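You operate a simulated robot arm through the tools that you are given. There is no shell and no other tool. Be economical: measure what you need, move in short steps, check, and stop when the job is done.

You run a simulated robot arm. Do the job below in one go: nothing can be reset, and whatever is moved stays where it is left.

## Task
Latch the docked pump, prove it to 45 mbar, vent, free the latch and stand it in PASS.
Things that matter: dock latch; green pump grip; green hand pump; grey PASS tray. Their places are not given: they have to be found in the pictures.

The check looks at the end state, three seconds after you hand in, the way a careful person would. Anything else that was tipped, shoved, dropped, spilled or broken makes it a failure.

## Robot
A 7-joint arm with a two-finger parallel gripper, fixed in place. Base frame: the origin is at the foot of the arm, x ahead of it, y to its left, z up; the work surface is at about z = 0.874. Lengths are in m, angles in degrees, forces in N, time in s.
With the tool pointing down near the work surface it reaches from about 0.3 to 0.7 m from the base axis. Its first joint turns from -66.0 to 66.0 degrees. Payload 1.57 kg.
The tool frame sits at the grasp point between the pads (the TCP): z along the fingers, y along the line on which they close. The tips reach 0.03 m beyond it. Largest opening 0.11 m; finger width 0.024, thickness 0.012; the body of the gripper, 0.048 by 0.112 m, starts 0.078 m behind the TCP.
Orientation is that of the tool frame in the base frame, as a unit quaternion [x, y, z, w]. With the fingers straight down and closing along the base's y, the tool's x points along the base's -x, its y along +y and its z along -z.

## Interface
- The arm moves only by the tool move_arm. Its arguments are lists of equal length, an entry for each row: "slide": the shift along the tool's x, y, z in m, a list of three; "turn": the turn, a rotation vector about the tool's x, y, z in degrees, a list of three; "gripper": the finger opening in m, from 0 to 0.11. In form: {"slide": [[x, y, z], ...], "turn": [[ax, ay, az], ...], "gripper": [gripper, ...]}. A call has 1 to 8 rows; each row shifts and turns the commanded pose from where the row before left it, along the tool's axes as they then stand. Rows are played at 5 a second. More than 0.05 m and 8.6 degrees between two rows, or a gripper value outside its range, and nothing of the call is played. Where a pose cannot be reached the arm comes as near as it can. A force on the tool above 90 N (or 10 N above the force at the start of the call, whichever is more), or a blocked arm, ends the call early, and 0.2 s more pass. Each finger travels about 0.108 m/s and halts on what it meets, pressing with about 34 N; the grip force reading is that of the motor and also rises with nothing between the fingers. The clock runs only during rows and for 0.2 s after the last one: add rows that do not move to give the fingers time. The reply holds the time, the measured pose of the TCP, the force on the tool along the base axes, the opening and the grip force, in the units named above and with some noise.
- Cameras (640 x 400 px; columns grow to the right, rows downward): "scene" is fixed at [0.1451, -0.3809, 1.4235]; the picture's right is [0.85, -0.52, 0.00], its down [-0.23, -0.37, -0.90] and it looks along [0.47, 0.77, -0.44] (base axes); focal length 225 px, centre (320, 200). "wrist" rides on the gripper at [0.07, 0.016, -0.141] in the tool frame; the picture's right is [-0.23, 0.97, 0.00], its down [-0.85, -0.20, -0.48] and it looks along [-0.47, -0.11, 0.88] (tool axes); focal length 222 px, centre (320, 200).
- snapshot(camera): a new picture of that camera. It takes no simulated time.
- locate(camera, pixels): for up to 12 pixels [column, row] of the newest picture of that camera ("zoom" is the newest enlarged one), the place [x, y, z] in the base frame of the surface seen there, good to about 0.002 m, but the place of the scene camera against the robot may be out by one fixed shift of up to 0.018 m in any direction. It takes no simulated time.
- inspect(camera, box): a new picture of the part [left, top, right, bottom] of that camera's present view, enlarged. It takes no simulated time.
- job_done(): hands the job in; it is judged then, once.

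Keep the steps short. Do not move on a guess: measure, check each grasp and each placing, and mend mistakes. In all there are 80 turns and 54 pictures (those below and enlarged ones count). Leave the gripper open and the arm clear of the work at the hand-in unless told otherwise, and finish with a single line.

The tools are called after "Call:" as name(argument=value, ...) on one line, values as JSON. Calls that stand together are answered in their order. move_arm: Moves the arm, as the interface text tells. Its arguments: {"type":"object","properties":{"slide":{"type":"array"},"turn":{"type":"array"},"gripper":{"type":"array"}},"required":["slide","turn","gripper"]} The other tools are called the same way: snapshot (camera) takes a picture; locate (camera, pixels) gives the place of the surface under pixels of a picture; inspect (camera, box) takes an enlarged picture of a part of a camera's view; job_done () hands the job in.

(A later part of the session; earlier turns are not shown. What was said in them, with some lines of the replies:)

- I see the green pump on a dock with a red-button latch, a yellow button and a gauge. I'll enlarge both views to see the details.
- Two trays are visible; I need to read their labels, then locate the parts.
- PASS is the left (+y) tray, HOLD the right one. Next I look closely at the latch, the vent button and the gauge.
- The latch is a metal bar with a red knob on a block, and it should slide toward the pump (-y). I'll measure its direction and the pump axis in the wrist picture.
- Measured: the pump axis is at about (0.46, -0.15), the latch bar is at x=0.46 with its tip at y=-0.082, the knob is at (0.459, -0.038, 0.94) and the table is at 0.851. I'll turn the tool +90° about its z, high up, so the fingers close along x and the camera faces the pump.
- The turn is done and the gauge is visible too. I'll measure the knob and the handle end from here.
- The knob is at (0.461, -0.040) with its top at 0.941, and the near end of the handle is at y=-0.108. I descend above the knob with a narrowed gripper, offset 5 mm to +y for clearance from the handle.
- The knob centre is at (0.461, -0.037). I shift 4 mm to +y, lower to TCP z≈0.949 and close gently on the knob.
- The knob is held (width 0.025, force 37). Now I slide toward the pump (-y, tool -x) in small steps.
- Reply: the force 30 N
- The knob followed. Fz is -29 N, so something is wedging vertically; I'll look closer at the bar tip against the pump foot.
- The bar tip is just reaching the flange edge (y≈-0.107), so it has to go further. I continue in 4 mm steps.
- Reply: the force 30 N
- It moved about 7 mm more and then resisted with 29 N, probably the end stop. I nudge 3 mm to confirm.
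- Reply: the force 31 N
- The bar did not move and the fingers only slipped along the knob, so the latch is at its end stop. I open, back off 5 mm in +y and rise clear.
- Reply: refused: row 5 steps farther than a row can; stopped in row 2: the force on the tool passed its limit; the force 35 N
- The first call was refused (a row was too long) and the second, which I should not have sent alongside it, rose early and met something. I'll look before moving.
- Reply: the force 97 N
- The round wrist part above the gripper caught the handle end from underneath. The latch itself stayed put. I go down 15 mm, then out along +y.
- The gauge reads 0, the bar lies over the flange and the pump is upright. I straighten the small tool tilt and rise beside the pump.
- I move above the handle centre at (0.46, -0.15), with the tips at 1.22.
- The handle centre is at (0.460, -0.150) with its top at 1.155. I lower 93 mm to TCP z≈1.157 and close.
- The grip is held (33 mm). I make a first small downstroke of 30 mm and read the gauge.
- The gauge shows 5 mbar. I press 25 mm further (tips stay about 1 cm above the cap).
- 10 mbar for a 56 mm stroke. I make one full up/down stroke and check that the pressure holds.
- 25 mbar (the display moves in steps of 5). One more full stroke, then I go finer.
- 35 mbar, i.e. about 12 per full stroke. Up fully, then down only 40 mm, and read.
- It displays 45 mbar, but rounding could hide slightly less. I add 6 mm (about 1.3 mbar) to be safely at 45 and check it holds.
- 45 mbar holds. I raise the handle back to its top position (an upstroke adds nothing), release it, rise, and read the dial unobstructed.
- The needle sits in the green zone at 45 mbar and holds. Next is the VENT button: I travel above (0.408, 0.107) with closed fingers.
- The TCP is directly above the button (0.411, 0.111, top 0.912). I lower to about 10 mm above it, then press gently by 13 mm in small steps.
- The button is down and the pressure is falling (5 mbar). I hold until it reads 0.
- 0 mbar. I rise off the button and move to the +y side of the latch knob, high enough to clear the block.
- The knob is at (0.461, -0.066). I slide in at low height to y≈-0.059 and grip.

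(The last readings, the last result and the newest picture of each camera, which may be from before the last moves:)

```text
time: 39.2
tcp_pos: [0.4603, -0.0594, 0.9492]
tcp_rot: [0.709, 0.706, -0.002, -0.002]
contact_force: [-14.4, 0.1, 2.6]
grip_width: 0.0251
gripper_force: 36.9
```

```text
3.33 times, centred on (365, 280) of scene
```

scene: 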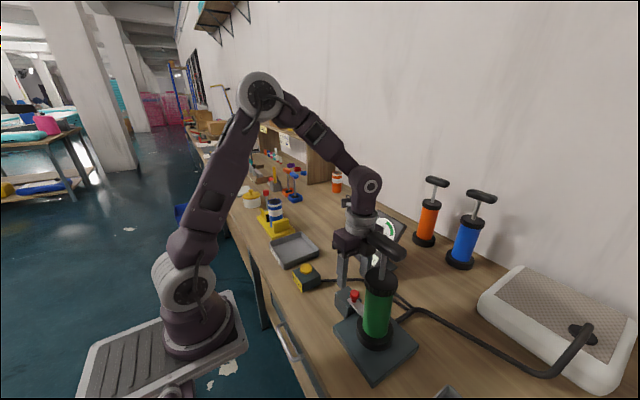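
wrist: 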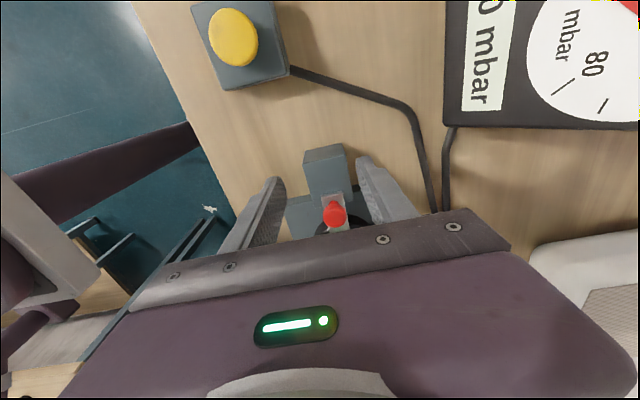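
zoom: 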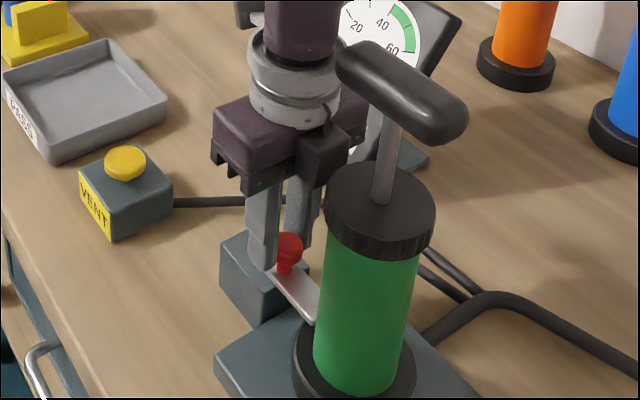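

The knob is gripped. I pull it back along +y by about 33 mm in small steps.

Call:
move_arm(slide=[[0.006, 0, 0], [0.006, 0, 0], [0.006, 0, 0], [0.006, 0, 0], [0.006, 0, 0], [0.003, 0, 0], [0, 0, 0]], turn=[[0, 0, 0], [0, 0, 0], [0, 0, 0], [0, 0, 0], [0, 0, 0], [0, 0, 0], [0, 0, 0]], gripper=[0.015, 0.015, 0.015, 0.015, 0.015, 0.015, 0.015])

Call:
inspect(camera="scene", box=[310, 220, 420, 340])

```text
time: 40.8
tcp_pos: [0.4601, -0.0291, 0.9513]
tcp_rot: [0.709, 0.705, -0.004, -0.001]
contact_force: [-27.6, -27.1, -11.3]
grip_width: 0.025
gripper_force: 36.6
```

```text
3.33 times, centred on (365, 280) of scene
```

zoom: 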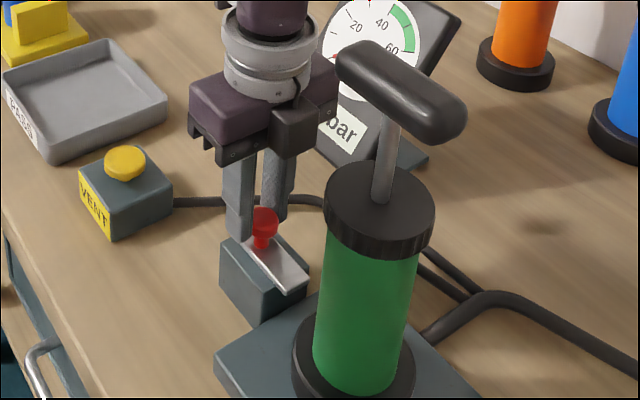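

The latch is back at its stop (27 N resistance) and clear of the flange. I open, back out along +y, and then rise.

Call:
move_arm(slide=[[0, 0, 0], [0, 0, 0], [0.03, 0, -0.005], [0.02, 0, -0.03], [0, 0, -0.045], [0, 0, -0.045], [0, 0, -0.045], [0, 0, -0.045]], turn=[[0, 0, 0], [0, 0, 0], [0, 0, 0], [0, 0, 0], [0, 0, 0], [0, 0, 0], [0, 0, 0], [0, 0, 0]], gripper=[0.06, 0.06, 0.06, 0.06, 0.06, 0.06, 0.06, 0.06])

```text
time: 42.6
tcp_pos: [0.4636, 0.0239, 1.1657]
tcp_rot: [0.709, 0.705, -0.002, 0.0]
contact_force: [0.0, -0.1, 0.8]
grip_width: 0.0601
gripper_force: 0.1
```

Clear. I go up to 1.25 and over to the handle centre.

Call:
move_arm(slide=[[0, 0, -0.042], [0, 0, -0.042], [-0.045, -0.003, 0], [-0.045, 0, 0], [-0.045, 0, 0], [-0.039, 0, 0], [0, 0, 0]], turn=[[0, 0, -0.2], [0, 0, 0], [0, 0, 0], [0, 0, 0], [0, 0, 0], [0, 0, 0], [0, 0, 0]], gripper=[0.06, 0.06, 0.06, 0.06, 0.06, 0.06, 0.06])

Call:
snapshot(camera="wrist")

```text
time: 44.2
tcp_pos: [0.4593, -0.1519, 1.2493]
tcp_rot: [0.707, 0.707, -0.001, 0.0]
contact_force: [0.1, -0.5, 0.3]
grip_width: 0.0599
gripper_force: 0.1
```

```text
15 pictures are left
```

wrist: 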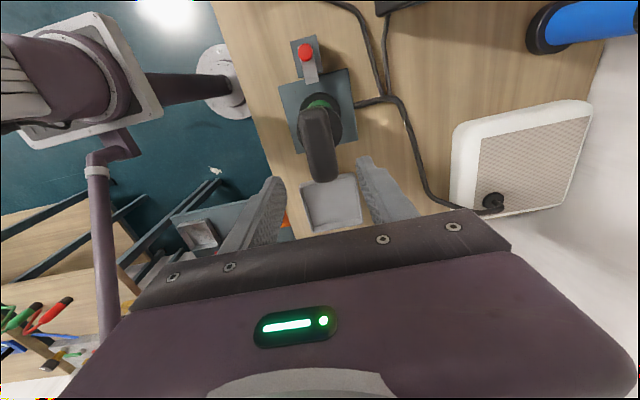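

The handle is in the same place and the latch bar is retracted. I lower to TCP z≈1.145 for a deeper grip and close.

Call:
move_arm(slide=[[0, 0.001, 0.04], [0, 0, 0.04], [0, 0, 0.024], [0, 0, 0], [0, 0, 0], [0, 0, 0], [0, 0, 0]], turn=[[0, 0, 0], [0, 0, 0], [0, 0, 0], [0, 0, 0], [0, 0, 0], [0, 0, 0], [0, 0, 0]], gripper=[0.06, 0.06, 0.06, 0.04, 0.02, 0.01, 0.01])

Call:
move_arm(slide=[[0, 0, -0.01], [0, 0, -0.01], [0, 0, -0.01], [0, 0, 0]], turn=[[0, 0, 0], [0, 0, 0], [0, 0, 0], [0, 0, 0]], gripper=[0.01, 0.01, 0.01, 0.01])

Call:
inspect(camera="scene", box=[290, 210, 440, 390])

```text
time: 45.8
tcp_pos: [0.4622, -0.1508, 1.1445]
tcp_rot: [0.707, 0.707, -0.001, 0.0]
contact_force: [0.3, -0.5, -0.6]
grip_width: 0.0334
gripper_force: 33.5
```

```text
time: 46.8
tcp_pos: [0.4623, -0.1507, 1.1761]
tcp_rot: [0.707, 0.707, -0.002, 0.0]
contact_force: [-0.1, -0.2, -4.7]
grip_width: 0.0335
gripper_force: 33.8
```

```text
2.22 times, centred on (365, 300) of scene
```

zoom: 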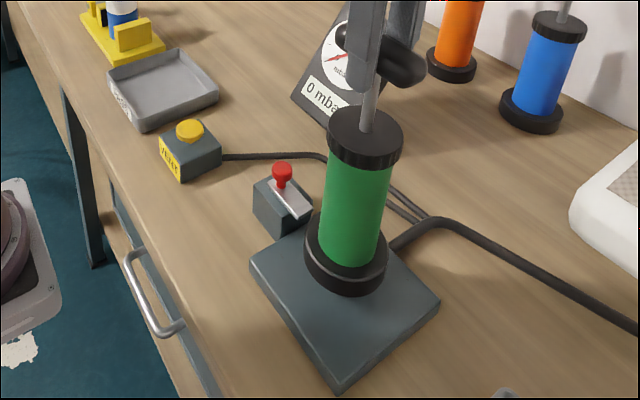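

The pump hangs straight (about 0.5 kg) and is clear of the dock. I lift 65 mm more and then carry it toward +y.

Call:
move_arm(slide=[[0, 0, -0.02], [0, 0, -0.025], [0, 0, -0.02], [0.02, 0, 0], [0.03, 0, 0], [0.03, 0, 0], [0.03, 0, 0], [0.03, 0, 0]], turn=[[0, 0, 0], [0, 0, 0], [0, 0, 0], [0, 0, 0], [0, 0, 0], [0, 0, 0], [0, 0, 0], [0, 0, 0]], gripper=[0.01, 0.01, 0.01, 0.01, 0.01, 0.01, 0.01, 0.01])

Call:
move_arm(slide=[[0.03, -0.003, 0], [0.03, -0.003, 0], [0.03, -0.003, 0], [0.03, -0.003, 0], [0.03, -0.003, 0], [0.03, -0.003, 0], [0.02, 0, 0], [0, 0, 0]], turn=[[0, 0, 0], [0, 0, 0], [0, 0, 0], [0, 0, 0], [0, 0, 0], [0, 0, 0], [0, 0, 0], [0, 0, 0]], gripper=[0.01, 0.01, 0.01, 0.01, 0.01, 0.01, 0.01, 0.01])

Call:
snapshot(camera="scene")

Call:
snapshot(camera="wrist")

```text
time: 48.6
tcp_pos: [0.4605, -0.0115, 1.2381]
tcp_rot: [0.707, 0.707, -0.001, 0.0]
contact_force: [0.0, 0.5, -4.7]
grip_width: 0.0333
gripper_force: 33.3
```

```text
time: 50.4
tcp_pos: [0.4448, 0.1886, 1.2392]
tcp_rot: [0.707, 0.707, -0.001, 0.0]
contact_force: [0.1, -0.2, -4.1]
grip_width: 0.0336
gripper_force: 34.1
```

```text
13 pictures are left
```

scene: 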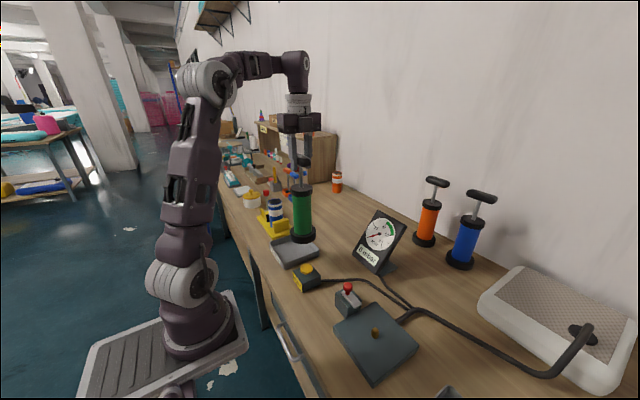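

```text
12 pictures are left
```

wrist: 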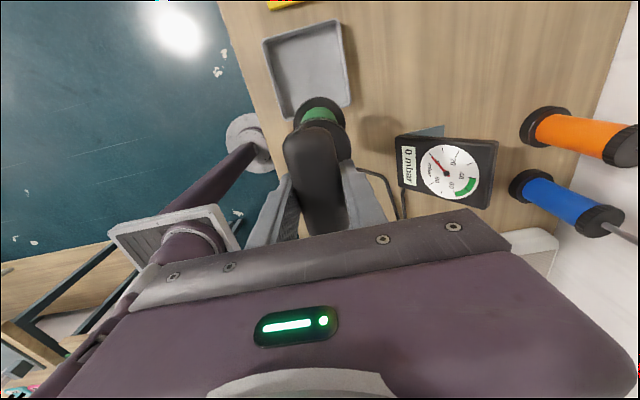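

The pump hangs upright just before the PASS tray. I measure the tray's rim corners and the yellow stand.

Call:
locate(camera="wrist", pixels=[[264, 41], [338, 22], [351, 101], [284, 117], [305, 70], [345, 62], [273, 78], [299, 31], [285, 5], [345, 125], [296, 105]])

```text
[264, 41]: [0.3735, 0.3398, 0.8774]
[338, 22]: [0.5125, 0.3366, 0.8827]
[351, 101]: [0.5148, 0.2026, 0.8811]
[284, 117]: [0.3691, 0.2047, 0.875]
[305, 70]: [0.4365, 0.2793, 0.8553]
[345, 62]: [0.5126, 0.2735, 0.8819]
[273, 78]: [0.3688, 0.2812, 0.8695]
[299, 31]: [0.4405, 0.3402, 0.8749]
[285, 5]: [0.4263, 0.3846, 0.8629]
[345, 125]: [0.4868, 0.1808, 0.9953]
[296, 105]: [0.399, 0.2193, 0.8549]
```

The tray centre is at (0.442, 0.269) with its floor at 0.855. I move 80 mm to +y and 3 mm to -x, then lower 90 mm.

Call:
move_arm(slide=[[0.03, -0.003, 0], [0.03, 0, 0], [0.02, 0, 0], [0, 0, 0], [0, 0, 0.03], [0, 0, 0.03], [0, 0, 0.03], [0, 0, 0]], turn=[[0, 0, 0], [0, 0, 0], [0, 0, 0], [0, 0, 0], [0, 0, 0], [0, 0, 0], [0, 0, 0], [0, 0, 0]], gripper=[0.01, 0.01, 0.01, 0.01, 0.01, 0.01, 0.01, 0.01])

Call:
inspect(camera="scene", box=[250, 170, 340, 280])

```text
time: 52.2
tcp_pos: [0.4396, 0.2706, 1.1488]
tcp_rot: [0.707, 0.708, -0.001, 0.001]
contact_force: [-0.3, 0.3, -4.7]
grip_width: 0.0336
gripper_force: 34.0
```

```text
3.64 times, centred on (295, 225) of scene
```

zoom: 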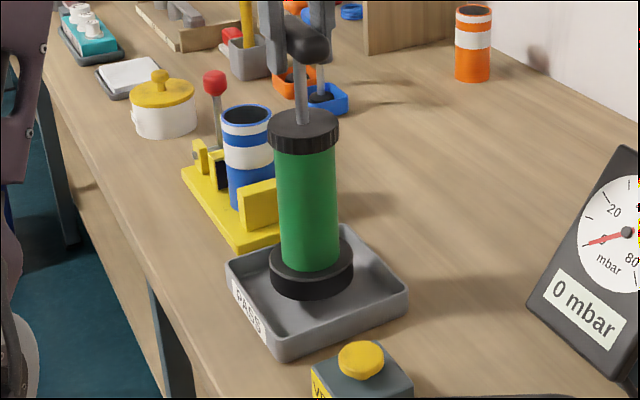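

The pump is over the middle of the tray. I lower in small steps and watch the force for contact.

Call:
move_arm(slide=[[0, 0, 0.008], [0, 0, 0.006], [0, 0, 0.004], [0, 0, 0.003], [0, 0, 0]], turn=[[0, 0, 0], [0, 0, 0], [0, 0, 0], [0, 0, 0], [0, 0, 0]], gripper=[0.01, 0.01, 0.01, 0.01, 0.01])

Call:
inspect(camera="scene", box=[250, 170, 340, 280])

```text
time: 53.4
tcp_pos: [0.4395, 0.2704, 1.1294]
tcp_rot: [0.707, 0.707, -0.002, 0.0]
contact_force: [1.0, 0.5, -5.1]
grip_width: 0.0334
gripper_force: 33.9
```

```text
3.64 times, centred on (295, 225) of scene
```

zoom: 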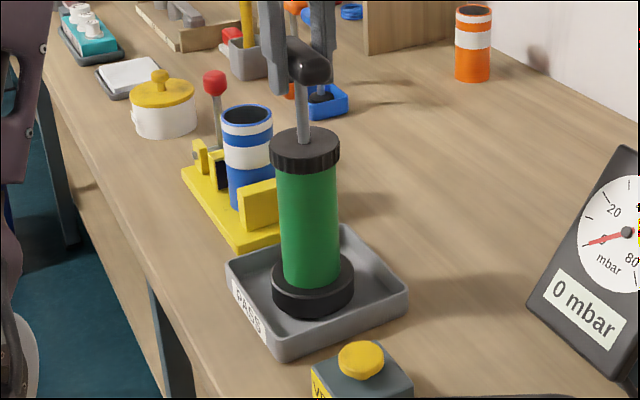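

Still hanging (-5 N). I continue in 2 mm steps.

Call:
move_arm(slide=[[0, 0, 0.002], [0, 0, 0.002], [0, 0, 0.002], [0, 0, 0]], turn=[[0, 0, 0], [0, 0, 0], [0, 0, 0], [0, 0, 0]], gripper=[0.01, 0.01, 0.01, 0.01])

```text
time: 54.4
tcp_pos: [0.4396, 0.2699, 1.1232]
tcp_rot: [0.707, 0.707, -0.001, -0.001]
contact_force: [-1.3, -1.6, 1.8]
grip_width: 0.0335
gripper_force: 34.6
```

Contact: the force went to +1.8 N, so the pump's weight is on the tray. I open and rise straight up.

Call:
move_arm(slide=[[0, 0, 0], [0, 0, 0], [0, 0, 0], [0, 0, -0.03], [0, 0, -0.04], [0, 0, -0.045], [0, 0, -0.045], [0, 0, 0]], turn=[[0, 0, 0], [0, 0, 0], [0, 0, 0], [0, 0, 0], [0, 0, 0], [0, 0, 0], [0, 0, 0], [0, 0, 0]], gripper=[0.04, 0.06, 0.08, 0.08, 0.08, 0.08, 0.08, 0.08])

Call:
move_arm(slide=[[-0.04, 0, -0.01], [-0.04, 0, 0], [-0.04, 0, 0], [-0.04, 0, 0], [0, 0, 0]], turn=[[0, 0, 0], [0, 0, 0], [0, 0, 0], [0, 0, 0], [0, 0, 0]], gripper=[0.1, 0.11, 0.11, 0.11, 0.11])

Call:
snapshot(camera="scene")

Call:
inspect(camera="scene", box=[250, 170, 420, 340])

```text
time: 56.2
tcp_pos: [0.4395, 0.2683, 1.2728]
tcp_rot: [0.707, 0.707, -0.002, 0.0]
contact_force: [0.1, 0.2, -0.2]
grip_width: 0.0799
gripper_force: 0.1
out of reach, approached as far as the arm can: row 7
```

```text
time: 57.4
tcp_pos: [0.438, 0.1081, 1.2826]
tcp_rot: [0.707, 0.707, -0.001, 0.001]
contact_force: [-0.4, -1.0, -0.3]
grip_width: 0.11
gripper_force: 0.0
```

```text
9 pictures are left
```

scene: 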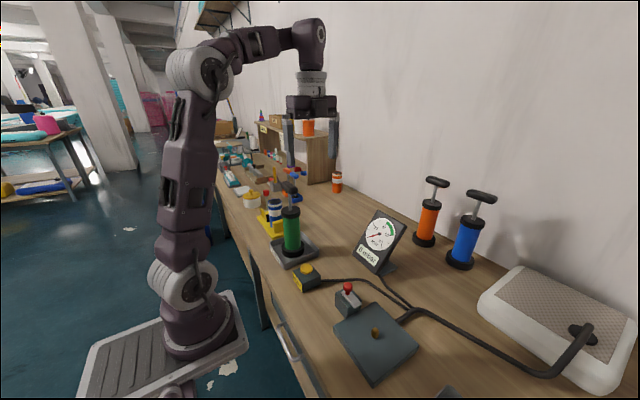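

```text
2.35 times, centred on (335, 255) of scene
```

zoom: 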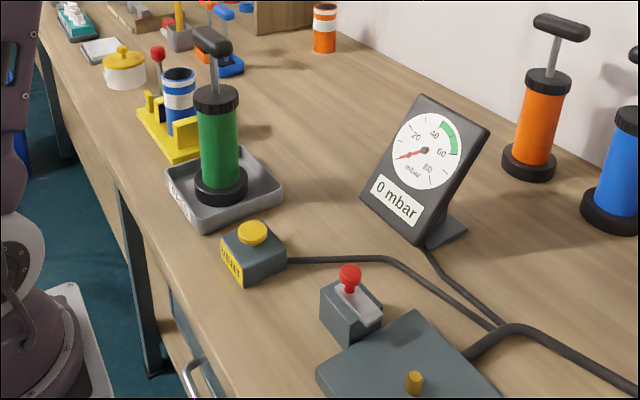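

The pump stands upright in PASS, the gauge reads 0, the latch is free, and the arm is clear with the gripper open. I hand in.

Call:
job_done()

```text
The job is handed in.
```

The pump was latched, pumped until the gauge read 45 mbar and held, vented to 0, unlatched, and now stands upright in PASS; on the way the gripper once caught under the pump handle with up to about 96 N, and I saw nothing moved or damaged by it.
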